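You operate a simulated robot arm through the tools that you are given. There is no shell and no other tool. Be economical: measure what you need, move in short steps, check, and stop when the job is done.

The job below is to be done with a simulated two-armed robot. You get a single attempt, and the scene is never put back.

## Task
Hold the teal work lamp on the deck of the big crate steady with one hand and press the button of the teal work lamp to switch it on with the other.

It is judged by the outcome, as a careful person would: the job done as asked, and still so three seconds after it is handed in. It fails if anything else is knocked over, pushed out of place, dropped, spilled or broken.

## Robot
Two 7-joint arms with two-finger parallel grippers on one trunk, on a base that drives. Base frame: it is fixed to the floor where the robot stands at the start and does not move with it; the origin is under the middle of the robot, x ahead of it, y to its left, z up; the surface under the hand at the start is at about z = 0.8. Readings come in m, degrees, newtons and seconds.
The left shoulder is at the start at [0.02, 0.138, 1.225], the right one opposite. With the tool pointing down near the work surface each hand reaches from about 0.1 to 0.48 m from the robot's upright axis, wherever it stands, measured 20 degrees to its own side. Places, roughly: button of the teal work lamp [0.5, 0, 0.9]. Payload 1.57 kg a hand.
Tool frame (each hand has its own): the origin (TCP) lies between the finger pads and is the grasp point; the fingertips stand 0.03 m ahead of it; z points along the fingers, y is the line along which they close. Largest opening 0.08 m; finger width 0.017, thickness 0.012; the body of the gripper, 0.04 by 0.082 m, starts 0.08 m behind the TCP.
Orientation is that of the tool frame in the base frame, as a unit quaternion [w, x, y, z]. With the fingers straight down and closing along the base's y, the tool's x points along the base's -x, its y along +y and its z along -z.

## Interface
- The arms move only by the tool servo_tool. It takes "left_series", "right_series" or both (then of equal length, played together; a hand with none holds still); each is a list of rows, each a list of 7 numbers: the turn, a rotation vector about the tool's x, y, z in degrees, then the shift along the tool's x, y, z in cm, then the finger opening in cm, from 0 to 8. In form: [[wx, wy, wz, x, y, z, jaw], ...]. A call has 1 to 12 rows; each row shifts and turns the commanded pose from where the row before left it, along the tool's axes as they then stand. Rows are played at 5 a second. More than 0.05 m and 8.6 degrees between two rows, or a gripper value outside its range, and nothing of the call is played. A pose out of reach is approached as far as the arm can. The call stops where the force on the tool passes 40 N (or 10 N more than at its start, if that is more) or the arm is blocked; 0.2 s more then pass. Each finger travels about 0.045 m/s and halts on what it meets, pressing with about 38 N; the grip force reading is that of the motor and also rises with nothing between the fingers. The clock runs only during rows and for 0.2 s after the last one: add rows that do not move to give the fingers time. It gives the time, the measured TCP pose, the force on the tool (base axes), the opening and the grip force at its end, in the units of the frame above (readings bear some noise), with the torque about the TCP (base axes, N m) and any sound that the robot's microphone picked up.
- Cameras (640 x 400 px; columns grow to the right, rows downward): "scene" is now at [0.1913, -0.0046, 1.1384]; the picture's right is [-0.04, -1.00, 0.00], its down [-0.27, 0.01, -0.96] and it looks along [0.96, -0.04, -0.27] (base axes); focal length 214 px, centre (320, 200). "left" rides on the left gripper at [0.072, 0.007, -0.122] in its tool frame; the picture's right is [-0.09, 1.00, 0.00], its down [-0.84, -0.08, -0.54] and it looks along [-0.54, -0.05, 0.84] (tool axes); focal length 238 px, centre (320, 200). "right" rides on the right gripper at [0.072, -0.007, -0.122] in its tool frame; the picture's right is [0.09, 1.00, 0.00], its down [-0.84, 0.08, -0.54] and it looks along [-0.54, 0.05, 0.84] (tool axes); focal length 238 px, centre (320, 200). There is no depth. A picture from a camera that has moved, and an enlarged one, comes with that camera's place and axes in the base frame and with its lens.
- camera(camera): a new picture of that camera. No time passes.
- raise_lower(by): slides the trunk up (or, below 0, down) by that many m; the arms and the scene camera ride with it, the base frame stays. It gives what a move gives, with no picture.
- drive_base(legs): drives the robot by 1 to 6 legs, each [ahead, left, turn to the left] in m, m and degrees, along the robot's own axes; the way and the turn of a leg run together, so that a leg with both is an arc; at most 1.5 m and 180 degrees a leg. The arms and the cameras ride along, it lands a little off, and it stops where it bumps. It gives what a move gives.
- pan_tilt(pan, tilt): turns the head with the scene camera to pan (to the left, within 60 degrees either way) and tilt (down, from -29 to 69), counted from straight ahead of the robot. It gives what a move gives.
- zoom(camera, box): a new picture of the part [left, top, right, bottom] of that camera's present view, enlarged. No time passes.
- close_job(): hands the job in; it is judged then, once.

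Go step by step. Nothing tells you exact positions but the pictures and the camera data: compare them with the known pose of the tool, close in by small moves and look again before you grip or let go. The budget is 120 turns and 100 pictures, counting those below and the enlarged ones. Unless the task says otherwise, let go and move clear before handing in, and close with one line.

The tools are called as name(argument=value, ...) on one line, values as JSON. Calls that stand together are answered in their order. servo_tool: Moves the arms, as the interface text tells. Its arguments: {"type":"object","properties":{"left_series":{"type":"array"},"right_series":{"type":"array"}},"required":[]} The other tools are called the same way: raise_lower (by) slides the trunk up or down; drive_base (legs) drives the base; pan_tilt (pan, tilt) turns the head that bears the scene camera; camera (camera) takes a picture; zoom (camera, box) takes an enlarged picture of a part of a camera's view; close_job () hands the job in.

At the start:

```text
time: 0.0
left_eef_pos: [0.396, 0.1704, 1.1046]
left_tcp_rot: [-0.094, -0.004, 0.996, 0.0]
left_force: [0.1, -1.1, -1.4]
left_ft_torque: [0.01, 0.0, 0.03]
left_width: 0.0798
left_gripper_force: 0.0
right_eef_pos: [0.3619, -0.1473, 1.1005]
right_tcp_rot: [-0.153, 0.003, 0.988, -0.001]
right_force: [-0.5, -0.3, -0.1]
right_ft_torque: [0.02, 0.02, 0.03]
right_width: 0.08
right_gripper_force: 0.0
trunk travel left (down, up): [-0.6, 0.64]
robot x, y, heading: [-0.0006, -0.0018, 0.2]
head pan, tilt: [-2.5, 15.6]
```

scene: 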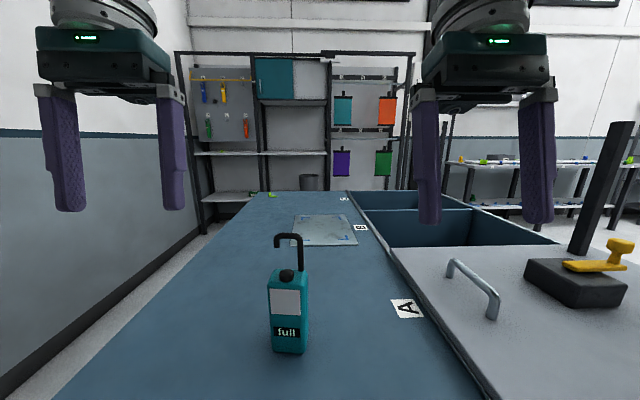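
right: 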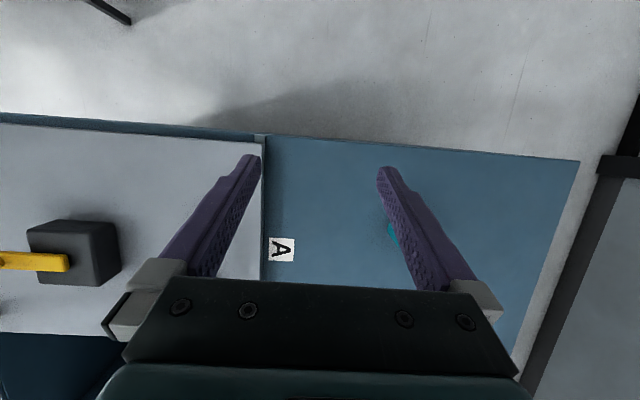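
left: 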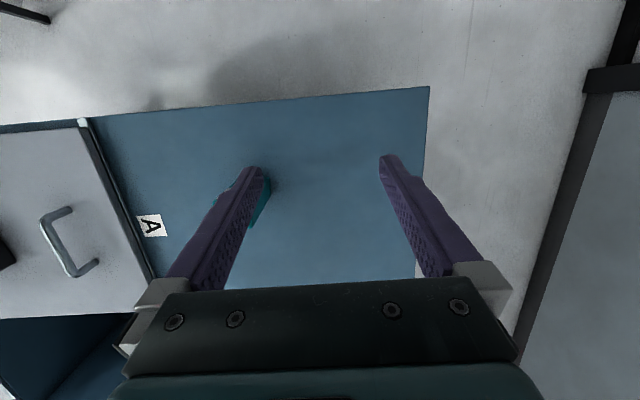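

I see a teal body with a dark knob on top and a hook, standing on the blue deck ahead. I'll enlarge it to find the button and lamp details.

zoom(camera="scene", box=[240, 220, 340, 370])

zoom(camera="scene", box=[180, 180, 460, 355])

```text
2.67 times, centred on (290, 295) of scene
camera zoom: at [0.1913, -0.0046, 1.1384], right [-0.04, -1.0, 0.0], down [-0.27, 0.01, -0.96], along [0.96, -0.04, -0.27], focal length 572 px, centre (400, -53)
```

zoom: 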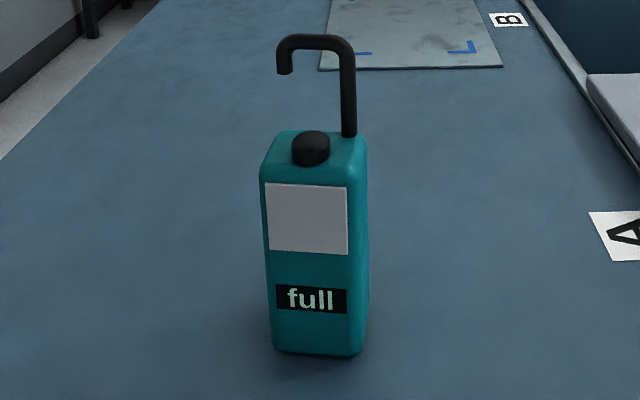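

```text
2.29 times, centred on (320, 268) of scene
camera zoom: at [0.1913, -0.0046, 1.1384], right [-0.04, -1.0, 0.0], down [-0.27, 0.01, -0.96], along [0.96, -0.04, -0.27], focal length 490 px, centre (320, 46)
```

zoom: 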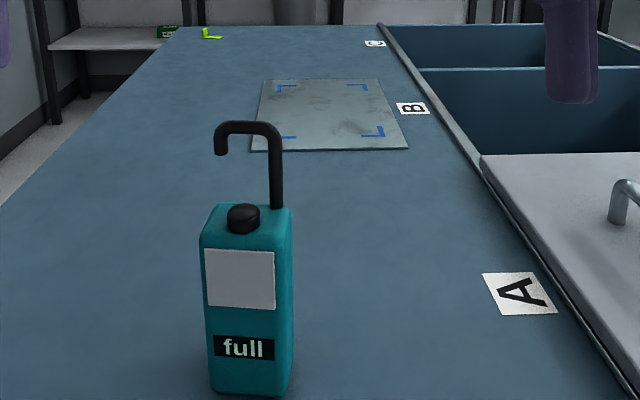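

The lamp stands near [0.49, 0.035], with its top at about z 0.93. The button is on top, and the hook rises from the back-right corner. I'll look down to check the gap between the robot and the crate.

pan_tilt(pan=0, tilt=60)

camera(camera="scene")

```text
time: 1.1
left_eef_pos: [0.3972, 0.1702, 1.1033]
left_tcp_rot: [-0.094, -0.003, 0.996, 0.001]
left_force: [-0.3, -0.4, -0.9]
left_ft_torque: [0.0, 0.0, -0.03]
left_width: 0.0797
left_gripper_force: 0.2
right_eef_pos: [0.3611, -0.1473, 1.0997]
right_tcp_rot: [-0.155, 0.004, 0.988, 0.0]
right_force: [0.4, -0.4, -0.1]
right_ft_torque: [-0.04, 0.0, 0.02]
right_width: 0.08
right_gripper_force: 0.0
trunk travel left (down, up): [-0.6, 0.64]
robot x, y, heading: [-0.0003, -0.0008, -0.2]
head pan, tilt: [0.0, 60.0]
```

```text
94 pictures are left
camera scene: at [0.1647, -0.0006, 1.0732], right [0.0, -1.0, 0.0], down [-0.87, 0.0, -0.5], along [0.5, 0.0, -0.87], focal length 214 px, centre (320, 200)
```

scene: 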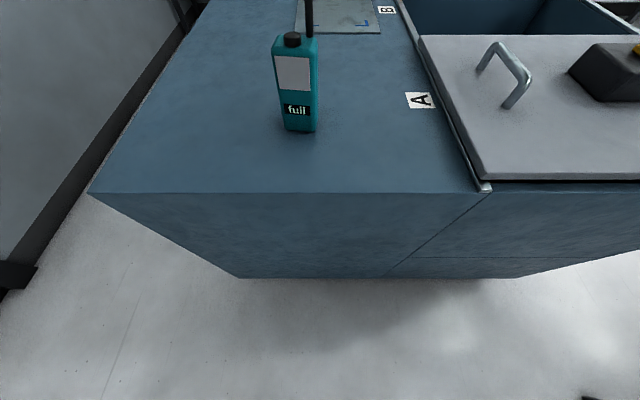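

The crate's near edge is at about x=0.335, and the floor in front of the robot is clear. I'll drive 0.10 m closer so both hands can reach comfortably.

drive_base(legs=[[0.1, 0, 0]])

pan_tilt(pan=0, tilt=35)

camera(camera="scene")

```text
time: 2.3
left_eef_pos: [0.4957, 0.1706, 1.1042]
left_tcp_rot: [-0.095, -0.004, 0.995, 0.0]
left_force: [-1.5, -0.1, 0.0]
left_ft_torque: [-0.01, -0.03, -0.01]
left_width: 0.08
left_gripper_force: 0.2
right_eef_pos: [0.4599, -0.1468, 1.0982]
right_tcp_rot: [-0.155, 0.005, 0.988, 0.0]
right_force: [-0.3, 0.6, -1.6]
right_ft_torque: [-0.02, 0.01, 0.0]
right_width: 0.08
right_gripper_force: 0.0
trunk travel left (down, up): [-0.6, 0.64]
robot x, y, heading: [0.0999, 0.0004, -0.2]
head pan, tilt: [0.0, 60.0]
```

```text
time: 3.2
left_eef_pos: [0.4957, 0.1706, 1.1031]
left_tcp_rot: [-0.095, -0.003, 0.995, 0.0]
left_force: [-0.3, 0.4, -0.5]
left_ft_torque: [0.01, 0.02, -0.04]
left_width: 0.0798
left_gripper_force: 0.1
right_eef_pos: [0.4599, -0.1477, 1.0989]
right_tcp_rot: [-0.154, 0.004, 0.988, -0.001]
right_force: [-0.2, 0.1, 0.1]
right_ft_torque: [-0.01, -0.02, 0.01]
right_width: 0.08
right_gripper_force: 0.0
trunk travel left (down, up): [-0.6, 0.64]
robot x, y, heading: [0.0978, 0.0025, -0.1]
head pan, tilt: [0.0, 35.0]
```

```text
93 pictures are left
camera scene: at [0.2851, -0.0006, 1.1073], right [0.0, -1.0, 0.0], down [-0.57, 0.0, -0.82], along [0.82, 0.0, -0.57], focal length 214 px, centre (320, 200)
```

scene: 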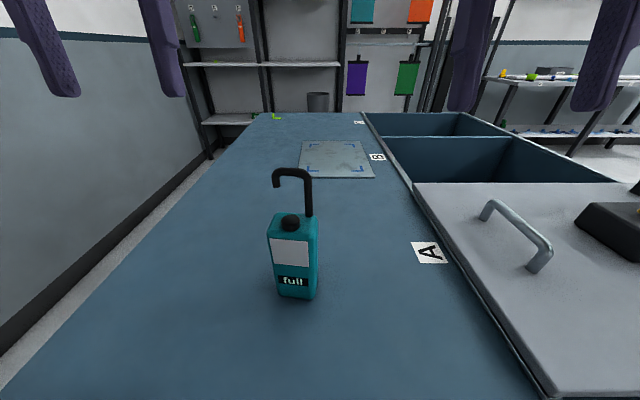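

The drive went cleanly. I'll enlarge the lamp to measure it more precisely from this position.

zoom(camera="scene", box=[230, 160, 358, 310])

```text
2.67 times, centred on (294, 235) of scene
camera zoom: at [0.2851, -0.0006, 1.1073], right [0.0, -1.0, 0.0], down [-0.57, 0.0, -0.82], along [0.82, 0.0, -0.57], focal length 572 px, centre (389, 107)
```

zoom: 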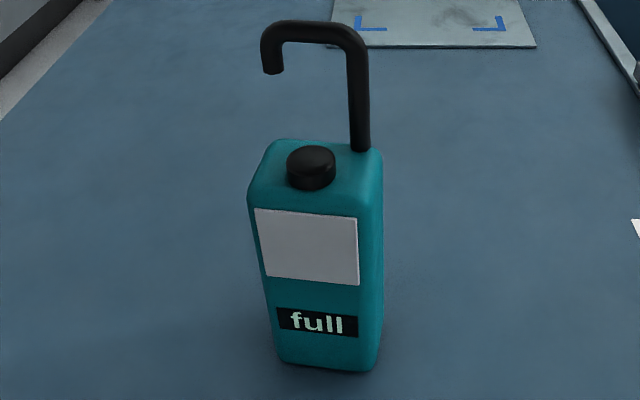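

The lamp body is about 5 × 5 cm, centred near [0.492, 0.037] and yawed about 6°. The button top is near [0.488, 0.035, 0.937], and the hook lies behind it at x≈0.51. I'll turn the left hand so it can grip the lower body from the left, front to back, with its camera up.

servo_tool(left_series=[[0, -5.4, 0, 0, 1, 0, 8], [0, -5.4, 0, 0, 1, 0, 8], [0, 0, -8.4, 0, 0, 0, 8], [0, 0, -8.4, 0, 0, 0, 8], [0, 0, -8.4, 0, 0, 0, 8], [0, 0, -8.4, 0, 0, 0, 8], [0, 0, -8.4, 0, 0, 0, 8], [0, 0, -8.4, 0, 0, 0, 8], [0, 0, -8.4, 0, 0, 0, 8], [0, 0, -8.4, 0, 0, 0, 8], [0, 0, -8.4, 0, 0, 0, 8], [0, 0, -8.4, 0, 0, 0, 8]])

```text
time: 5.8
left_eef_pos: [0.4962, 0.1902, 1.104]
left_tcp_rot: [0.0, -0.674, 0.739, 0.001]
left_force: [-0.4, -1.0, 0.2]
left_ft_torque: [-0.01, 0.03, -0.02]
left_width: 0.08
left_gripper_force: 0.2
right_eef_pos: [0.4594, -0.147, 1.0993]
right_tcp_rot: [-0.154, 0.004, 0.988, 0.0]
right_force: [-0.2, -0.6, 0.1]
right_ft_torque: [0.01, 0.0, -0.03]
right_width: 0.0802
right_gripper_force: 0.0
trunk travel left (down, up): [-0.6, 0.64]
robot x, y, heading: [0.0988, -0.002, -0.3]
head pan, tilt: [0.0, 35.0]
```

The yaw is as planned, so next I tilt the left fingers toward the lamp.

servo_tool(left_series=[[0, 8.5, 0, 0, 0, 0, 8], [0, 8.5, 0, 0, 0, 0, 8], [0, 8.5, 0, 0, 0, 0, 8], [0, 8.5, 0, 0, 0, 0, 8], [0, 8.5, 0, 0, 0, 0, 8], [0, 8.5, 0, 0, 0, 0, 8], [0, 8.5, 0, 0, 0, 0, 8], [0, 0, 0, 0, 0, 0, 8]])

camera(camera="left")

camera(camera="scene")

```text
time: 7.6
left_eef_pos: [0.4944, 0.1903, 1.1029]
left_tcp_rot: [-0.368, -0.583, 0.642, -0.334]
left_force: [0.6, -0.4, -0.2]
left_ft_torque: [-0.05, 0.02, 0.0]
left_width: 0.08
left_gripper_force: 0.1
right_eef_pos: [0.4594, -0.1473, 1.0986]
right_tcp_rot: [-0.154, 0.004, 0.988, -0.001]
right_force: [-0.1, -0.6, -0.3]
right_ft_torque: [-0.02, 0.0, 0.01]
right_width: 0.08
right_gripper_force: 0.0
trunk travel left (down, up): [-0.6, 0.64]
robot x, y, heading: [0.0963, -0.0016, -0.2]
head pan, tilt: [0.0, 35.0]
```

```text
91 pictures are left
camera left: at [0.495, 0.2592, 1.2276], right [-0.99, 0.14, -0.08], down [0.16, 0.88, -0.45], along [0.01, -0.45, -0.89], focal length 238 px, centre (320, 200)
```

left: 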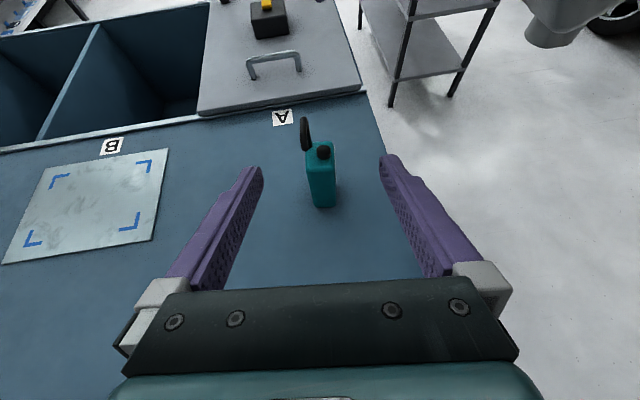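

```text
90 pictures are left
camera scene: at [0.2851, -0.0006, 1.1074], right [0.0, -1.0, 0.0], down [-0.57, 0.0, -0.82], along [0.82, 0.0, -0.57], focal length 214 px, centre (320, 200)
```

scene: 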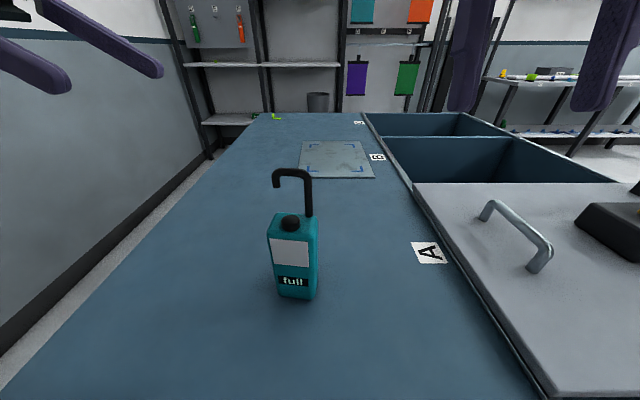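

zoom(camera="left", box=[270, 105, 370, 220])

```text
3.48 times, centred on (320, 162) of left
camera zoom: at [0.495, 0.2592, 1.2276], right [-0.99, 0.14, -0.08], down [0.16, 0.88, -0.45], along [0.01, -0.45, -0.89], focal length 829 px, centre (320, 330)
```

zoom: 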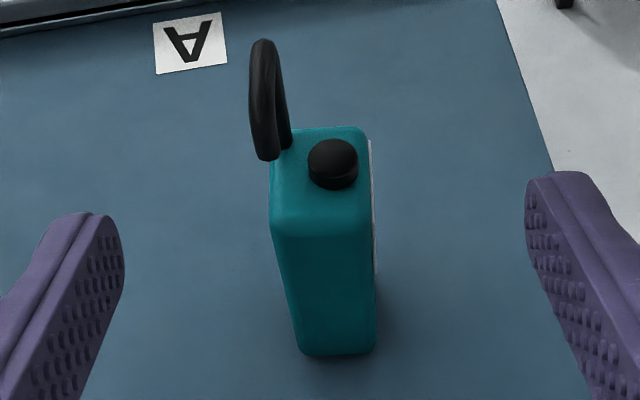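

Triangulation puts the button at about [0.482, 0.035, 0.943] and the body centre at about [0.49, 0.037]. I'll lower the left hand to mid-body height while still well to the left of the lamp.

servo_tool(left_series=[[0, 0, 0, -3.56, -0.18, 2.08, 8], [0, 0, 0, -3.56, -0.18, 2.08, 8], [0, 0, 0, -3.56, -0.18, 2.08, 8], [0, 0, 0, -3.56, -0.18, 2.08, 8], [0, 0, 0, -3.56, -0.18, 2.08, 8], [0, 0, 0, -3.56, -0.18, 2.08, 8], [0, 0, 0, 0, 0, 0, 8]])

camera(camera="left")

camera(camera="scene")

```text
time: 9.2
left_eef_pos: [0.4659, 0.1787, 0.8841]
left_tcp_rot: [-0.367, -0.583, 0.644, -0.332]
left_force: [-0.4, 0.3, -0.1]
left_ft_torque: [-0.04, -0.02, 0.0]
left_width: 0.0798
left_gripper_force: 0.1
left hand out of reach, approached as far as the arm can: row 4, 5, 6
right_eef_pos: [0.4606, -0.1473, 1.0992]
right_tcp_rot: [-0.155, 0.004, 0.988, 0.001]
right_force: [0.7, 0.6, -0.7]
right_ft_torque: [0.02, 0.04, 0.02]
right_width: 0.0798
right_gripper_force: 0.0
trunk travel left (down, up): [-0.6, 0.64]
robot x, y, heading: [0.1002, -0.004, 0.1]
head pan, tilt: [0.0, 35.0]
```

```text
88 pictures are left
camera left: at [0.4671, 0.2472, 1.0083], right [-0.99, 0.14, -0.08], down [0.16, 0.88, -0.44], along [0.01, -0.45, -0.89], focal length 238 px, centre (320, 200)
```

left: 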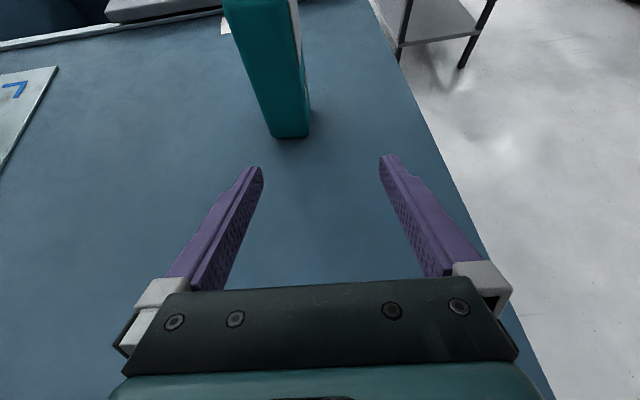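

```text
87 pictures are left
camera scene: at [0.2851, -0.0006, 1.1074], right [0.0, -1.0, 0.0], down [-0.57, 0.0, -0.82], along [0.82, 0.0, -0.57], focal length 214 px, centre (320, 200)
```

scene: 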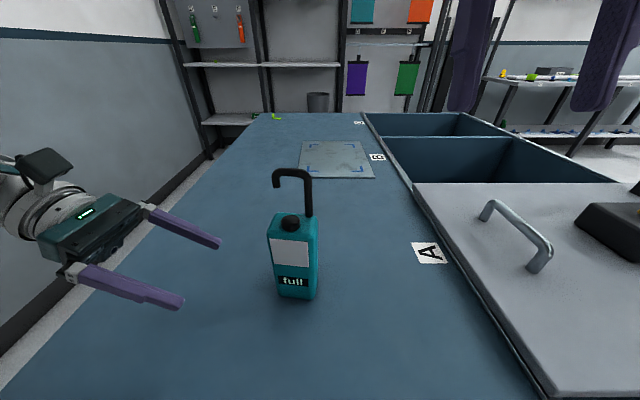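

That height is just out of reach for the left arm. I'll raise both hands, pitch the right fingers forward and close them, then lower the trunk.

servo_tool(left_series=[[0, 0, 0, 2.2, 0, -1.25, 8], [0, 0, 0, 2.2, 0, -1.25, 8], [0, 0, 0, 2.2, 0, -1.25, 8], [0, 0, 0, 2.2, 0, -1.25, 8], [0, 0, 0, 2.2, 0, -1.25, 8], [0, 0, 0, 2.2, 0, -1.25, 8], [0, 0, 0, 0, 0, 0, 8]], right_series=[[0, -8, 0, 0, 0, -2, 6], [0, -8, 0, 0, 0, -2, 4], [0, -8, 0, 0, 0, -2, 2], [0, -8, 0, 0, 0, -2, 0], [0, -8, 0, 0, 0, -2, 0], [0, -8, 0, 0, 0, -2, 0], [0, 0, 0, 0, 0, 0, 0]])

```text
time: 10.1
left_eef_pos: [0.4949, 0.1908, 0.9543]
left_tcp_rot: [-0.369, -0.583, 0.644, -0.332]
left_force: [-0.5, -0.7, 0.3]
left_ft_torque: [0.0, 0.01, 0.04]
left_width: 0.0799
left_gripper_force: 0.1
left hand out of reach, approached as far as the arm can: row 1, 2, 3, 4
right_eef_pos: [0.4512, -0.1453, 1.101]
right_tcp_rot: [-0.014, 0.001, 1.0, -0.009]
right_force: [0.2, -0.2, 0.0]
right_ft_torque: [0.01, 0.03, 0.01]
right_width: 0.0059
right_gripper_force: 0.4
trunk travel left (down, up): [-0.6, 0.64]
robot x, y, heading: [0.1041, -0.001, 0.2]
head pan, tilt: [0.0, 35.0]
stopped in row 4 (right hand): the arm was blocked; the commanded pose is now the measured one
```

The right arm hit a fold limit when rising, so I'll keep it at its present height. I'll lower the trunk by 6 cm, which also helps the left arm reach.

raise_lower(by=-0.06)

camera(camera="scene")

```text
time: 11.1
left_eef_pos: [0.4968, 0.1909, 0.8936]
left_tcp_rot: [-0.368, -0.583, 0.643, -0.333]
left_force: [0.4, -1.0, 0.0]
left_ft_torque: [-0.01, -0.01, 0.03]
left_width: 0.0799
left_gripper_force: 0.1
right_eef_pos: [0.4518, -0.1459, 1.0423]
right_tcp_rot: [-0.014, 0.001, 1.0, -0.009]
right_force: [-0.3, -0.4, -0.3]
right_ft_torque: [0.0, -0.01, -0.01]
right_width: 0.0
right_gripper_force: 21.4
trunk travel left (down, up): [-0.54, 0.7]
robot x, y, heading: [0.1, -0.001, -0.0]
head pan, tilt: [0.0, 35.0]
```

```text
86 pictures are left
camera scene: at [0.2852, -0.0006, 1.0474], right [0.0, -1.0, 0.0], down [-0.57, 0.0, -0.82], along [0.82, 0.0, -0.57], focal length 214 px, centre (320, 200)
```

scene: 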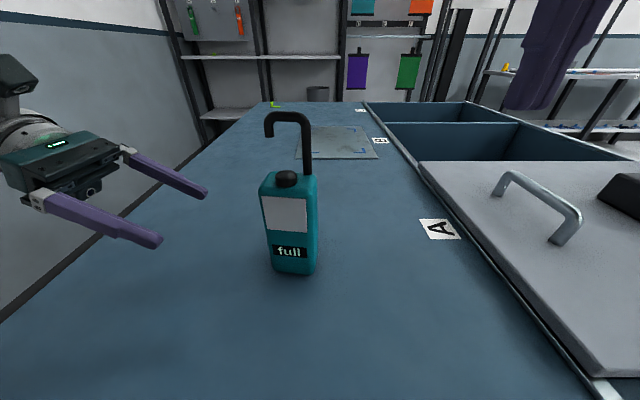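

Now the left hand goes to grip height, lined up with the lamp.

servo_tool(left_series=[[0, 0, 0, -1.25, -0.5, 0.73, 8], [0, 0, 0, -1.25, -0.5, 0.73, 8], [0, 0, 0, 0, 0, 0, 8]])

camera(camera="left")

```text
time: 11.9
left_eef_pos: [0.4917, 0.1896, 0.8826]
left_tcp_rot: [-0.368, -0.583, 0.643, -0.333]
left_force: [0.4, -0.3, -0.1]
left_ft_torque: [-0.01, -0.02, -0.02]
left_width: 0.0798
left_gripper_force: 0.0
left hand out of reach, approached as far as the arm can: row 1, 2
right_eef_pos: [0.4511, -0.1454, 1.0412]
right_tcp_rot: [-0.014, 0.001, 1.0, -0.009]
right_force: [-0.1, -0.1, -0.5]
right_ft_torque: [0.02, 0.0, -0.02]
right_width: 0.0
right_gripper_force: 21.2
trunk travel left (down, up): [-0.54, 0.7]
robot x, y, heading: [0.0968, -0.0035, 0.0]
head pan, tilt: [0.0, 35.0]
```

```text
85 pictures are left
camera left: at [0.4925, 0.2577, 1.0064], right [-0.99, 0.14, -0.08], down [0.16, 0.88, -0.45], along [0.0, -0.45, -0.89], focal length 238 px, centre (320, 200)
```

left: 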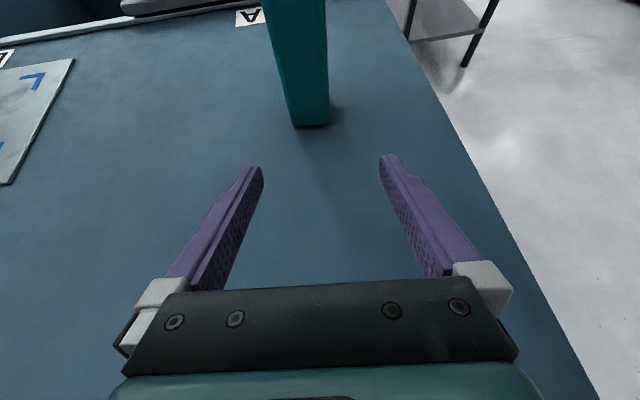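

The arm is slightly overstretched. I'll pull the hand back and up a little, then bring the base 4 cm closer and the trunk 3 cm lower.

servo_tool(left_series=[[0, 0, 0, 1.3, 2, -0.75, 8], [0, 0, 0, 1.3, 2, -0.75, 8], [0, 0, 0, 0, 0, 0, 8]])

drive_base(legs=[[0.05, 0, 0]])

raise_lower(by=-0.03)

```text
time: 12.7
left_eef_pos: [0.4867, 0.2094, 0.8956]
left_tcp_rot: [-0.369, -0.582, 0.644, -0.332]
left_force: [-0.1, 0.4, 0.0]
left_ft_torque: [-0.01, -0.02, 0.01]
left_width: 0.0798
left_gripper_force: 0.1
left hand out of reach, approached as far as the arm can: row 1, 2
right_eef_pos: [0.4518, -0.1454, 1.0421]
right_tcp_rot: [-0.015, 0.001, 1.0, -0.009]
right_force: [0.8, 0.6, 0.4]
right_ft_torque: [0.02, 0.01, -0.02]
right_width: 0.0
right_gripper_force: 20.9
trunk travel left (down, up): [-0.54, 0.7]
robot x, y, heading: [0.102, -0.0032, -0.1]
head pan, tilt: [0.0, 35.0]
```

```text
time: 13.6
left_eef_pos: [0.538, 0.2083, 0.8963]
left_tcp_rot: [-0.369, -0.582, 0.643, -0.333]
left_force: [-0.8, -0.7, -0.2]
left_ft_torque: [-0.02, 0.03, 0.02]
left_width: 0.0799
left_gripper_force: 0.1
right_eef_pos: [0.5003, -0.1464, 1.0424]
right_tcp_rot: [-0.016, 0.001, 1.0, -0.009]
right_force: [0.0, 0.3, 0.2]
right_ft_torque: [0.01, 0.0, 0.0]
right_width: 0.0
right_gripper_force: 21.7
trunk travel left (down, up): [-0.54, 0.7]
robot x, y, heading: [0.1477, -0.0016, -0.4]
head pan, tilt: [0.0, 35.0]
```

```text
time: 14.3
left_eef_pos: [0.5375, 0.2086, 0.8659]
left_tcp_rot: [-0.37, -0.581, 0.644, -0.332]
left_force: [0.6, 0.5, 0.0]
left_ft_torque: [0.02, -0.02, 0.0]
left_width: 0.08
left_gripper_force: 0.1
right_eef_pos: [0.5014, -0.1454, 1.0112]
right_tcp_rot: [-0.014, 0.0, 1.0, -0.009]
right_force: [-0.1, -0.3, -0.3]
right_ft_torque: [-0.01, -0.03, -0.01]
right_width: 0.0001
right_gripper_force: 21.3
trunk travel left (down, up): [-0.51, 0.73]
robot x, y, heading: [0.1468, 0.001, -0.0]
head pan, tilt: [0.0, 35.0]
```

servo_tool(left_series=[[0, 0, 0, 0.3, 1.5, 0.5, 8], [0, 0, 0, 0.3, 1.5, 0.5, 8], [0, 0, 0, 0, 0, 0, 8]])

```text
time: 15.1
left_eef_pos: [0.53, 0.2122, 0.8551]
left_tcp_rot: [-0.37, -0.582, 0.644, -0.332]
left_force: [-0.2, -0.5, -0.6]
left_ft_torque: [0.0, -0.03, -0.04]
left_width: 0.08
left_gripper_force: 0.1
left hand out of reach, approached as far as the arm can: row 1, 2
right_eef_pos: [0.5026, -0.1469, 1.0111]
right_tcp_rot: [-0.015, 0.001, 1.0, -0.008]
right_force: [0.4, -0.1, -0.1]
right_ft_torque: [0.03, 0.0, 0.01]
right_width: 0.0
right_gripper_force: 20.7
trunk travel left (down, up): [-0.51, 0.73]
robot x, y, heading: [0.1487, 0.0013, -0.4]
head pan, tilt: [0.0, 35.0]
```

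The limit looks like a wrist joint rather than distance. I'll make the fingers steeper by 15° and see.

servo_tool(left_series=[[0, -7.5, 0, 0, 0, 0, 8], [0, -7.5, 0, 0, 0, 0, 8], [0, 0, 0, 0, 0, 0, 8]])

camera(camera="scene")

```text
time: 15.9
left_eef_pos: [0.5572, 0.2254, 0.8454]
left_tcp_rot: [-0.282, -0.62, 0.687, -0.253]
left_force: [-0.3, -0.1, 0.0]
left_ft_torque: [0.01, 0.0, -0.02]
left_width: 0.08
left_gripper_force: 0.0
left hand out of reach, approached as far as the arm can: row 1, 2
right_eef_pos: [0.5022, -0.1471, 1.0106]
right_tcp_rot: [-0.015, 0.001, 1.0, -0.009]
right_force: [-0.3, 0.5, 0.1]
right_ft_torque: [0.01, 0.01, -0.03]
right_width: 0.0001
right_gripper_force: 21.4
trunk travel left (down, up): [-0.51, 0.73]
robot x, y, heading: [0.1455, -0.0012, -0.0]
head pan, tilt: [0.0, 35.0]
```

```text
84 pictures are left
camera scene: at [0.3348, -0.0009, 1.0174], right [0.0, -1.0, 0.0], down [-0.57, 0.0, -0.82], along [0.82, 0.0, -0.57], focal length 214 px, centre (320, 200)
```

scene: 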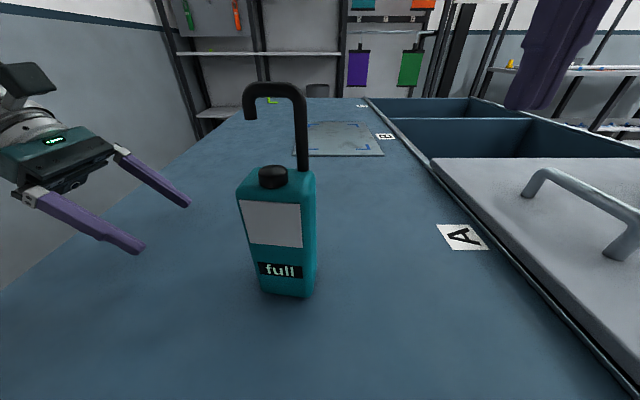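

The side standoff itself seems to be the awkward pose. I'll rise to clear height, see where the arm can actually be, and then come to the lamp from above-left.

servo_tool(left_series=[[0, 0, 0, 1.87, 0, -1.9, 8], [0, 0, 0, 1.87, 0, -1.9, 8], [0, 0, 0, 1.87, 0, -1.9, 8], [0, 0, 0, 1.4, 0, -1.4, 8], [0, 0, 0, 0, 0, 0, 8]])

```text
time: 17.1
left_eef_pos: [0.5757, 0.2305, 0.943]
left_tcp_rot: [-0.284, -0.62, 0.687, -0.252]
left_force: [-0.6, 0.2, -0.5]
left_ft_torque: [-0.03, 0.03, 0.03]
left_width: 0.08
left_gripper_force: 0.1
left hand out of reach, approached as far as the arm can: row 1, 2, 3
right_eef_pos: [0.5012, -0.1475, 1.0112]
right_tcp_rot: [-0.015, 0.001, 1.0, -0.008]
right_force: [-0.7, 0.2, -0.1]
right_ft_torque: [-0.02, 0.02, -0.01]
right_width: 0.0
right_gripper_force: 21.2
trunk travel left (down, up): [-0.51, 0.73]
robot x, y, heading: [0.1487, 0.0006, -0.3]
head pan, tilt: [0.0, 35.0]
```

servo_tool(left_series=[[0, 0, 0, 2.25, 1.43, 2.2, 8], [0, 0, 0, 2.25, 1.43, 2.2, 8], [0, 0, 0, 2.25, 1.43, 2.2, 8], [0, 0, 0, 2.25, 1.43, 2.2, 8], [0, 0, 0, 0, 0, 0, 8]])

camera(camera="left")

camera(camera="scene")

```text
time: 18.3
left_eef_pos: [0.6032, 0.1388, 0.9296]
left_tcp_rot: [-0.284, -0.62, 0.686, -0.253]
left_force: [-0.7, 1.0, -0.2]
left_ft_torque: [-0.01, -0.02, 0.03]
left_width: 0.0798
left_gripper_force: 0.0
left hand out of reach, approached as far as the arm can: row 1, 2, 3, 4
right_eef_pos: [0.5017, -0.1461, 1.0116]
right_tcp_rot: [-0.015, 0.001, 1.0, -0.009]
right_force: [-0.3, -0.3, 0.7]
right_ft_torque: [0.0, 0.04, 0.0]
right_width: 0.0002
right_gripper_force: 21.4
trunk travel left (down, up): [-0.51, 0.73]
robot x, y, heading: [0.1493, -0.002, -0.2]
head pan, tilt: [0.0, 35.0]
```

```text
83 pictures are left
camera left: at [0.6003, 0.1734, 1.0673], right [-0.98, 0.17, -0.06], down [0.18, 0.96, -0.2], along [0.02, -0.21, -0.98], focal length 238 px, centre (320, 200)
```

left: 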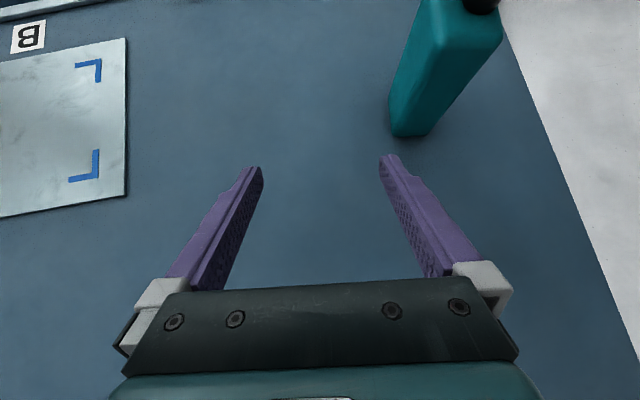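

```text
82 pictures are left
camera scene: at [0.3349, -0.0008, 1.0174], right [0.0, -1.0, 0.0], down [-0.57, 0.0, -0.82], along [0.82, 0.0, -0.57], focal length 214 px, centre (320, 200)
```

scene: 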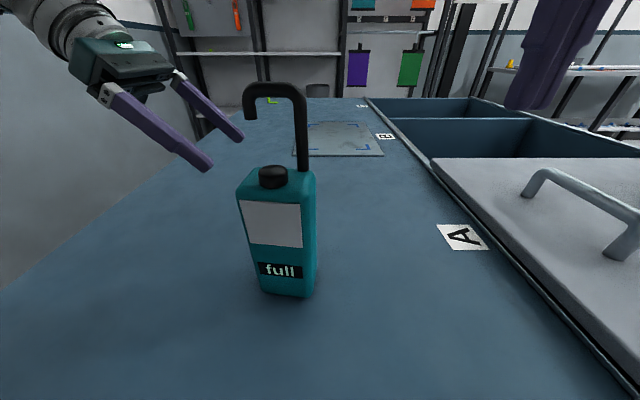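

Pointing straight sideways is at the edge of this arm's limits. I'll stand the robot more to the left and turn it right by 40°, so the left hand reaches forward across to the lamp. First I raise everything clear of the hook.

raise_lower(by=0.2)

drive_base(legs=[[-0.05, 0, 0], [0, 0.21, 0]])

drive_base(legs=[[0, 0, -40]])

pan_tilt(pan=15, tilt=40)

camera(camera="scene")

```text
time: 20.5
left_eef_pos: [0.6024, 0.1388, 1.129]
left_tcp_rot: [-0.284, -0.62, 0.687, -0.253]
left_force: [1.0, 0.2, 0.7]
left_ft_torque: [-0.01, 0.0, 0.03]
left_width: 0.0802
left_gripper_force: 0.1
right_eef_pos: [0.5014, -0.1462, 1.211]
right_tcp_rot: [-0.014, 0.0, 1.0, -0.008]
right_force: [-1.2, 0.5, -0.5]
right_ft_torque: [0.0, 0.0, 0.03]
right_width: 0.0
right_gripper_force: 20.8
trunk travel left (down, up): [-0.71, 0.53]
robot x, y, heading: [0.1465, -0.0013, -0.0]
head pan, tilt: [0.0, 35.0]
```

```text
time: 22.7
left_eef_pos: [0.5536, 0.3513, 1.1293]
left_tcp_rot: [-0.284, -0.62, 0.686, -0.254]
left_force: [-0.4, 0.0, -0.3]
left_ft_torque: [0.02, -0.02, 0.01]
left_width: 0.08
left_gripper_force: 0.0
right_eef_pos: [0.452, 0.067, 1.2115]
right_tcp_rot: [-0.015, 0.002, 1.0, -0.008]
right_force: [0.1, 0.5, 0.0]
right_ft_torque: [0.04, 0.01, 0.0]
right_width: 0.0
right_gripper_force: 21.4
trunk travel left (down, up): [-0.71, 0.53]
robot x, y, heading: [0.0978, 0.2134, -0.2]
head pan, tilt: [0.0, 35.0]
```

```text
time: 25.0
left_eef_pos: [0.5349, 0.0248, 1.1301]
left_tcp_rot: [-0.353, -0.344, 0.859, -0.139]
left_force: [0.2, 0.7, 0.1]
left_ft_torque: [-0.02, -0.01, -0.02]
left_width: 0.0799
left_gripper_force: 0.0
right_eef_pos: [0.2726, -0.1264, 1.212]
right_tcp_rot: [-0.018, 0.345, 0.938, -0.004]
right_force: [0.3, -0.3, -0.2]
right_ft_torque: [-0.01, -0.02, -0.01]
right_width: 0.0
right_gripper_force: 21.3
trunk travel left (down, up): [-0.71, 0.53]
robot x, y, heading: [0.1006, 0.2152, -40.4]
head pan, tilt: [0.0, 35.0]
```

```text
time: 25.7
left_eef_pos: [0.5356, 0.025, 1.1293]
left_tcp_rot: [-0.354, -0.345, 0.858, -0.14]
left_force: [0.3, -0.6, -0.3]
left_ft_torque: [0.01, 0.0, 0.0]
left_width: 0.0804
left_gripper_force: 0.1
right_eef_pos: [0.2728, -0.1263, 1.2118]
right_tcp_rot: [-0.016, 0.346, 0.938, -0.004]
right_force: [0.6, 0.3, 0.2]
right_ft_torque: [0.01, 0.01, 0.02]
right_width: 0.0002
right_gripper_force: 21.2
trunk travel left (down, up): [-0.71, 0.53]
robot x, y, heading: [0.0994, 0.2137, -40.3]
head pan, tilt: [15.0, 40.0]
```

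```text
81 pictures are left
camera scene: at [0.2504, 0.1114, 1.2099], right [-0.43, -0.9, 0.0], down [-0.58, 0.28, -0.77], along [0.69, -0.33, -0.64], focal length 214 px, centre (320, 200)
```

scene: 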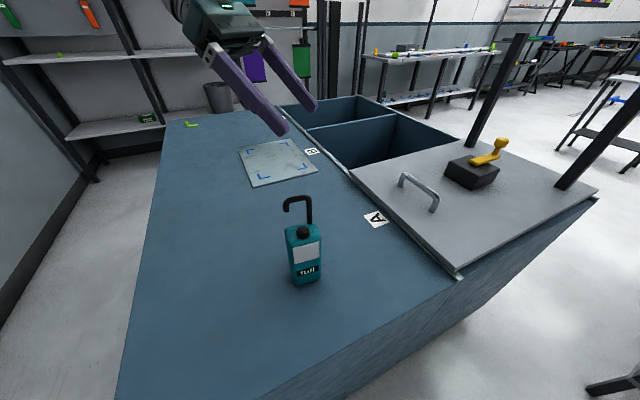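

The turn went well. I'll yaw the left hand back so its fingers point at world -y again, well above the hook.

servo_tool(left_series=[[5.8, 0, -5.8, 0, 0, 0, 8], [5.8, 0, -5.8, 0, 0, 0, 8], [5.8, 0, -5.8, 0, 0, 0, 8], [5.8, 0, -5.8, 0, 0, 0, 8], [5.8, 0, -5.8, 0, 0, 0, 8], [0, 0, 0, 0, 0, 0, 8]])

```text
time: 27.1
left_eef_pos: [0.6252, -0.0227, 1.1158]
left_tcp_rot: [-0.28, -0.623, 0.683, -0.257]
left_force: [-0.8, -0.1, 0.1]
left_ft_torque: [-0.01, 0.0, 0.03]
left_width: 0.0803
left_gripper_force: 0.1
left hand out of reach, approached as far as the arm can: row 1, 2, 3, 4, 5
right_eef_pos: [0.2735, -0.1264, 1.2118]
right_tcp_rot: [-0.018, 0.346, 0.938, -0.004]
right_force: [0.4, -0.2, 0.2]
right_ft_torque: [0.02, 0.04, 0.02]
right_width: 0.0
right_gripper_force: 21.5
trunk travel left (down, up): [-0.71, 0.53]
robot x, y, heading: [0.0974, 0.2147, -40.4]
head pan, tilt: [15.0, 40.0]
```

servo_tool(left_series=[[0, 0, 0, -2.1, 2.75, -1.6, 8], [0, 0, 0, -2.1, 2.75, -1.6, 8], [0, 0, 0, -2.1, 2.75, -1.6, 8], [0, 0, 0, -2.1, 2.75, -1.6, 8], [0, 0, 0, -2.1, 2.75, -1.6, 8], [0, 0, 0, 0, 0, 0, 8]])

camera(camera="scene")

```text
time: 28.5
left_eef_pos: [0.6467, 0.047, 1.0684]
left_tcp_rot: [-0.28, -0.623, 0.684, -0.256]
left_force: [0.9, 0.1, 0.2]
left_ft_torque: [-0.04, 0.02, 0.01]
left_width: 0.0797
left_gripper_force: 0.1
left hand out of reach, approached as far as the arm can: row 1, 2, 3, 4, 5
right_eef_pos: [0.2737, -0.1257, 1.2126]
right_tcp_rot: [-0.017, 0.345, 0.938, -0.004]
right_force: [0.3, 0.1, 0.5]
right_ft_torque: [0.0, -0.02, 0.01]
right_width: 0.0
right_gripper_force: 21.2
trunk travel left (down, up): [-0.71, 0.53]
robot x, y, heading: [0.0963, 0.2132, -40.3]
head pan, tilt: [15.0, 40.0]
```

```text
80 pictures are left
camera scene: at [0.2504, 0.1115, 1.2098], right [-0.43, -0.9, 0.0], down [-0.58, 0.28, -0.77], along [0.69, -0.33, -0.64], focal length 214 px, centre (320, 200)
```

scene: 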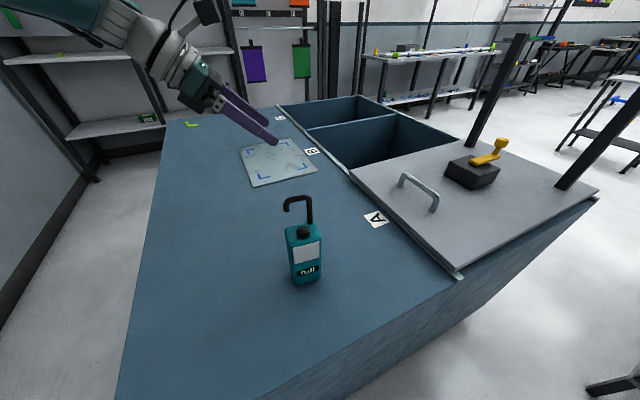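

The arm is jammed in an awkward configuration, so I'll change plan. The left hand will go back to its natural yaw and grip the lamp's sides from the front with forward-pitched fingers, and the right hand will press from above. First I unwind the left hand and test the right wrist's forward pitch in free air.

servo_tool(left_series=[[0, -7.5, 0, 0, 0, 0, 8], [0, -7.5, 0, 0, 0, 0, 8], [0, -7.5, 0, 0, 0, 0, 8], [0, -7.5, 0, 0, 0, 0, 8], [0, -7.5, 0, 0, 0, 0, 8], [0, -7.5, 0, 0, 0, 0, 8], [0, 0, 0, 0, 0, 0, 8]], right_series=[[0, -7, 0, 0, 0, 0, 0], [0, -7, 0, 0, 0, 0, 0], [0, -7, 0, 0, 0, 0, 0], [0, 0, 0, 0, 0, 0, 0], [0, 0, 0, 0, 0, 0, 0], [0, 0, 0, 0, 0, 0, 0], [0, 0, 0, 0, 0, 0, 0]])

```text
time: 30.1
left_eef_pos: [0.6139, 0.0831, 1.0708]
left_tcp_rot: [0.004, -0.674, 0.739, 0.004]
left_force: [0.0, -0.4, 0.2]
left_ft_torque: [-0.04, 0.03, 0.02]
left_width: 0.08
left_gripper_force: 0.1
left hand out of reach, approached as far as the arm can: row 3, 4, 5, 6
right_eef_pos: [0.2661, -0.1272, 1.1916]
right_tcp_rot: [0.12, 0.345, 0.928, -0.072]
right_force: [-0.8, -0.5, 0.3]
right_ft_torque: [0.0, -0.02, 0.02]
right_width: 0.0
right_gripper_force: 21.2
trunk travel left (down, up): [-0.71, 0.53]
robot x, y, heading: [0.0984, 0.2135, -40.4]
head pan, tilt: [15.0, 40.0]
```

I see the error: with the camera up, the wrist roll winds toward its limit. The natural roll, with the camera on the lower/outer side, should let the left hand point at the lamp easily from this stance. I'll unwind the roll in place with the fingers vertical.

servo_tool(left_series=[[0, 0, 8.5, 0, 0, -0.3, 8], [0, 0, 8.5, 0, 0, -0.3, 8], [0, 0, 8.5, 0, 0, -0.3, 8], [0, 0, 8.5, 0, 0, -0.3, 8], [0, 0, 8.5, 0, 0, -0.3, 8], [0, 0, 8.5, 0, 0, -0.3, 8], [0, 0, 8.5, 0, 0, -0.3, 8], [0, 0, 8.5, 0, 0, -0.3, 8], [0, 0, 8.5, 0, 0, -0.3, 8], [0, 0, 8.5, 0, 0, -0.3, 8], [0, 0, 8.5, 0, 0, -0.3, 8], [0, 0, 8.5, 0, 0, -0.3, 8]])

```text
time: 32.7
left_eef_pos: [0.6151, 0.0816, 1.1066]
left_tcp_rot: [0.0, 0.151, 0.988, 0.003]
left_force: [0.6, 0.2, 0.0]
left_ft_torque: [0.02, 0.0, -0.02]
left_width: 0.0802
left_gripper_force: 0.0
right_eef_pos: [0.2648, -0.1253, 1.1904]
right_tcp_rot: [0.121, 0.34, 0.93, -0.071]
right_force: [-0.2, -0.3, 0.2]
right_ft_torque: [0.04, 0.01, -0.03]
right_width: 0.0001
right_gripper_force: 21.0
trunk travel left (down, up): [-0.71, 0.53]
robot x, y, heading: [0.1018, 0.2151, -40.5]
head pan, tilt: [15.0, 40.0]
```

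servo_tool(left_series=[[0, 0, 0, 4.4, 1.4, -0.7, 8], [0, 0, 0, 4.4, 1.4, -0.7, 8], [0, 0, 0, 4.4, 1.4, -0.7, 8], [0, 0, 8.55, 0, 0, 0, 8], [0, 0, 8.55, 0, 0, 0, 8], [0, 0, 8.55, 0, 0, 0, 8], [0, 0, 8.55, 0, 0, 0, 8], [0, 0, 8.55, 0, 0, 0, 8], [0, 0, 8.55, 0, 0, 0, 8], [0, 0, 8.55, 0, 0, 0, 8], [0, 0, 8.55, 0, 0, 0, 8], [0, 0, 8.55, 0, 0, 0, 8]])

```text
time: 35.3
left_eef_pos: [0.6144, 0.0791, 1.1135]
left_tcp_rot: [-0.002, 0.734, 0.679, 0.002]
left_force: [-0.5, 0.2, 0.0]
left_ft_torque: [0.0, 0.02, 0.0]
left_width: 0.0801
left_gripper_force: 0.0
left hand out of reach, approached as far as the arm can: row 1, 2, 3
right_eef_pos: [0.2642, -0.1254, 1.1901]
right_tcp_rot: [0.121, 0.339, 0.93, -0.072]
right_force: [0.1, 0.0, -0.1]
right_ft_torque: [0.03, -0.03, 0.0]
right_width: 0.0
right_gripper_force: 21.6
trunk travel left (down, up): [-0.71, 0.53]
robot x, y, heading: [0.1033, 0.2118, -40.2]
head pan, tilt: [15.0, 40.0]
```

The roll is now natural. I'll bring the left hand back toward the lamp's left side.

servo_tool(left_series=[[0, 0, 0, 1.8, -3.0, 0, 8], [0, 0, 0, 1.8, -3.0, 0, 8], [0, 0, 0, 1.8, -3.0, 0, 8], [0, 0, 0, 1.8, -3.0, 0, 8], [0, 0, 0, 0, 0, 0, 8]])

camera(camera="scene")

```text
time: 36.5
left_eef_pos: [0.6148, 0.0802, 1.1131]
left_tcp_rot: [-0.003, 0.733, 0.68, 0.002]
left_force: [0.7, 0.3, -0.6]
left_ft_torque: [0.0, 0.02, -0.02]
left_width: 0.0799
left_gripper_force: 0.1
left hand out of reach, approached as far as the arm can: row 1, 2, 3, 4
right_eef_pos: [0.2648, -0.1249, 1.1906]
right_tcp_rot: [0.12, 0.337, 0.931, -0.073]
right_force: [0.5, 0.8, -0.3]
right_ft_torque: [-0.04, 0.03, 0.0]
right_width: 0.0
right_gripper_force: 21.5
trunk travel left (down, up): [-0.71, 0.53]
robot x, y, heading: [0.1002, 0.2092, -40.5]
head pan, tilt: [15.0, 40.0]
```

```text
79 pictures are left
camera scene: at [0.2504, 0.1115, 1.2099], right [-0.43, -0.9, 0.0], down [-0.58, 0.28, -0.77], along [0.69, -0.33, -0.64], focal length 214 px, centre (320, 200)
```

scene: 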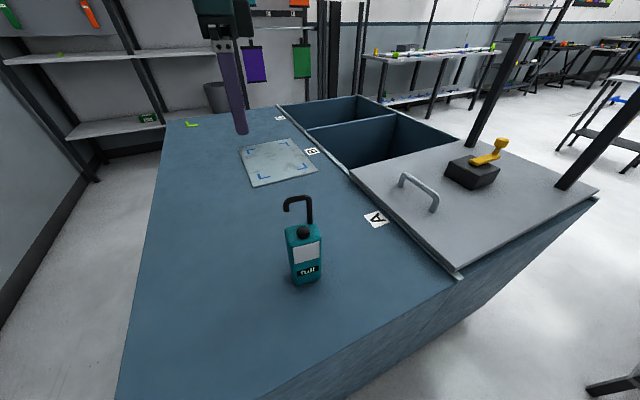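

It won't move inward in this posture. I'll pitch the fingers toward the lamp side in natural roll while shifting left, to free the arm.

servo_tool(left_series=[[0, -8, 0, 1.5, 0, 0, 8], [0, -8, 0, 1.5, 0, 0, 8], [0, -8, 0, 1.5, 0, 0, 8], [0, -8, 0, 1.5, 0, 0, 8], [0, -8, 0, 1.5, 0, 0, 8], [0, 0, 0, 0, 0, 0, 8]])

```text
time: 37.9
left_eef_pos: [0.6768, 0.1235, 1.0881]
left_tcp_rot: [0.232, 0.69, 0.64, -0.248]
left_force: [0.5, -1.0, -1.1]
left_ft_torque: [-0.01, 0.01, -0.03]
left_width: 0.0798
left_gripper_force: 0.1
left hand out of reach, approached as far as the arm can: row 1, 2, 3, 4
right_eef_pos: [0.2634, -0.1251, 1.1895]
right_tcp_rot: [0.12, 0.338, 0.931, -0.072]
right_force: [-1.0, 0.2, -0.4]
right_ft_torque: [0.01, -0.01, 0.04]
right_width: 0.0
right_gripper_force: 21.8
trunk travel left (down, up): [-0.71, 0.53]
robot x, y, heading: [0.0959, 0.2155, -40.3]
head pan, tilt: [15.0, 40.0]
```

I'd like to see the left arm's posture before moving further, so I'll look toward it.

pan_tilt(pan=55, tilt=0)

camera(camera="scene")

camera(camera="right")

```text
time: 39.0
left_eef_pos: [0.6776, 0.1241, 1.0876]
left_tcp_rot: [0.23, 0.69, 0.64, -0.248]
left_force: [-0.1, 0.4, 0.4]
left_ft_torque: [-0.02, -0.01, 0.02]
left_width: 0.08
left_gripper_force: 0.1
right_eef_pos: [0.2641, -0.1234, 1.19]
right_tcp_rot: [0.121, 0.338, 0.931, -0.073]
right_force: [0.5, -0.2, -1.0]
right_ft_torque: [0.05, -0.03, 0.03]
right_width: 0.0001
right_gripper_force: 21.4
trunk travel left (down, up): [-0.71, 0.53]
robot x, y, heading: [0.0998, 0.2119, -40.3]
head pan, tilt: [55.0, 0.0]
```

```text
78 pictures are left
camera scene: at [0.2608, 0.1706, 1.2735], right [0.25, -0.97, 0.0], down [0.0, 0.0, -1.0], along [0.97, 0.25, 0.0], focal length 214 px, centre (320, 200)
```

scene: 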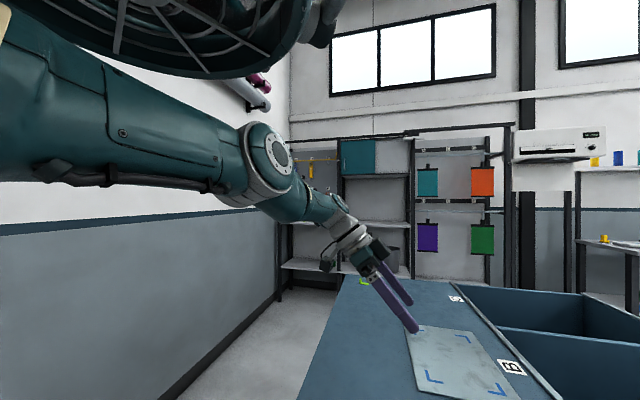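

```text
77 pictures are left
camera right: at [0.1856, -0.0603, 1.2878], right [0.58, 0.81, -0.08], down [0.58, -0.33, 0.74], along [0.58, -0.47, -0.66], focal length 238 px, centre (320, 200)
```

right: 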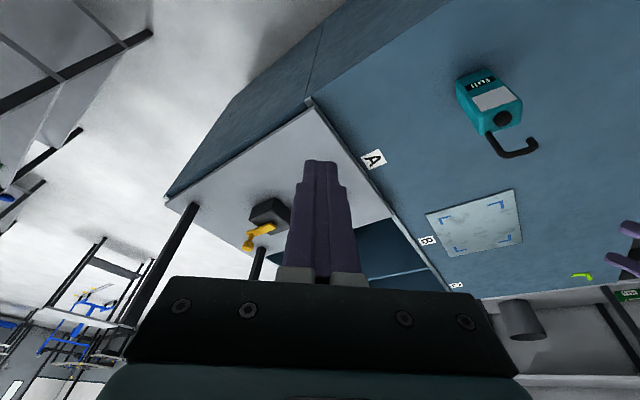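

The left arm is stretched out nearly straight, which explains the stall: a straight-in move is singular. I'll lower the hand obliquely inward to bend the elbow.

servo_tool(left_series=[[0, 0, 0, 1.7, -3.0, 2.4, 8], [0, 0, 0, 1.7, -3.0, 2.4, 8], [0, 0, 0, 1.7, -3.0, 2.4, 8], [0, 0, 0, 0, 0, 0, 8]])

```text
time: 40.0
left_eef_pos: [0.6392, 0.1111, 0.9813]
left_tcp_rot: [0.231, 0.689, 0.64, -0.249]
left_force: [-0.4, 0.3, 0.0]
left_ft_torque: [0.0, 0.02, -0.02]
left_width: 0.08
left_gripper_force: 0.0
left hand out of reach, approached as far as the arm can: row 1, 2, 3
right_eef_pos: [0.2647, -0.1248, 1.1913]
right_tcp_rot: [0.12, 0.338, 0.931, -0.074]
right_force: [-0.5, -0.6, -0.2]
right_ft_torque: [0.01, 0.02, -0.03]
right_width: 0.0
right_gripper_force: 21.8
trunk travel left (down, up): [-0.71, 0.53]
robot x, y, heading: [0.0985, 0.2122, -40.5]
head pan, tilt: [55.0, 0.0]
```

servo_tool(left_series=[[0, 0, 0, 2.5, -4, -1.5, 8], [0, 0, 0, 2.5, -4, -1.5, 8], [0, 0, 0, 0, -4.5, 0, 8], [0, 0, 0, 0, -4.5, 0, 8], [0, 0, 0, 0, 0, 0, 8]])

```text
time: 41.2
left_eef_pos: [0.5986, 0.1655, 0.8966]
left_tcp_rot: [0.232, 0.689, 0.64, -0.249]
left_force: [0.6, 0.5, 0.0]
left_ft_torque: [0.01, 0.02, -0.01]
left_width: 0.08
left_gripper_force: 0.2
left hand out of reach, approached as far as the arm can: row 1, 2, 3, 4
right_eef_pos: [0.2648, -0.1239, 1.1909]
right_tcp_rot: [0.121, 0.337, 0.931, -0.074]
right_force: [0.0, -0.2, -1.0]
right_ft_torque: [-0.02, 0.02, 0.01]
right_width: 0.0
right_gripper_force: 21.3
trunk travel left (down, up): [-0.71, 0.53]
robot x, y, heading: [0.0998, 0.2147, -40.4]
head pan, tilt: [55.0, 0.0]
```

The arm stays on its full-stretch sphere. I'll push it slightly outward through straight and then back in, to let the elbow bend the right way.

servo_tool(left_series=[[0, 0, 0, 1.16, 2.45, 1.28, 8], [0, 0, 0, 1.16, 2.45, 1.28, 8], [0, 0, 0, -1.74, -3.67, -1.92, 8], [0, 0, 0, -1.74, -3.67, -1.92, 8], [0, 0, 0, -1.74, -3.67, -1.92, 8], [0, 0, 0, -1.74, -3.67, -1.92, 8], [0, 0, 0, 0, 0, 0, 8]])

camera(camera="scene")

```text
time: 42.8
left_eef_pos: [0.4525, 0.1721, 0.9957]
left_tcp_rot: [0.231, 0.689, 0.641, -0.248]
left_force: [0.2, 0.7, -0.9]
left_ft_torque: [0.0, -0.01, 0.03]
left_width: 0.0802
left_gripper_force: 0.1
left hand out of reach, approached as far as the arm can: row 1, 2
right_eef_pos: [0.2651, -0.1243, 1.19]
right_tcp_rot: [0.12, 0.337, 0.931, -0.073]
right_force: [0.0, -0.2, 0.2]
right_ft_torque: [0.02, 0.01, 0.02]
right_width: 0.0
right_gripper_force: 21.2
trunk travel left (down, up): [-0.71, 0.53]
robot x, y, heading: [0.1007, 0.2135, -40.6]
head pan, tilt: [55.0, 0.0]
```

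```text
76 pictures are left
camera scene: at [0.2607, 0.1706, 1.2735], right [0.25, -0.97, 0.0], down [0.0, 0.0, -1.0], along [0.97, 0.25, 0.0], focal length 214 px, centre (320, 200)
```

scene: 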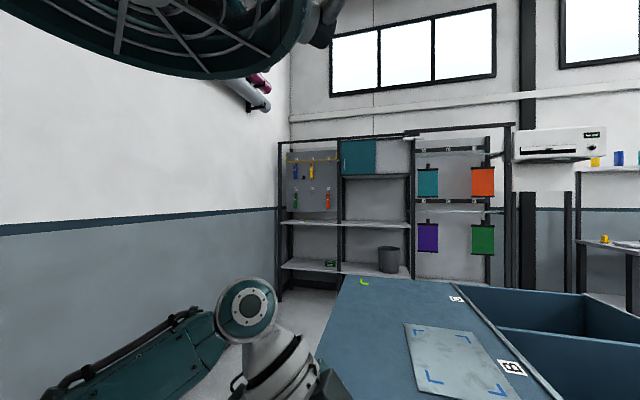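

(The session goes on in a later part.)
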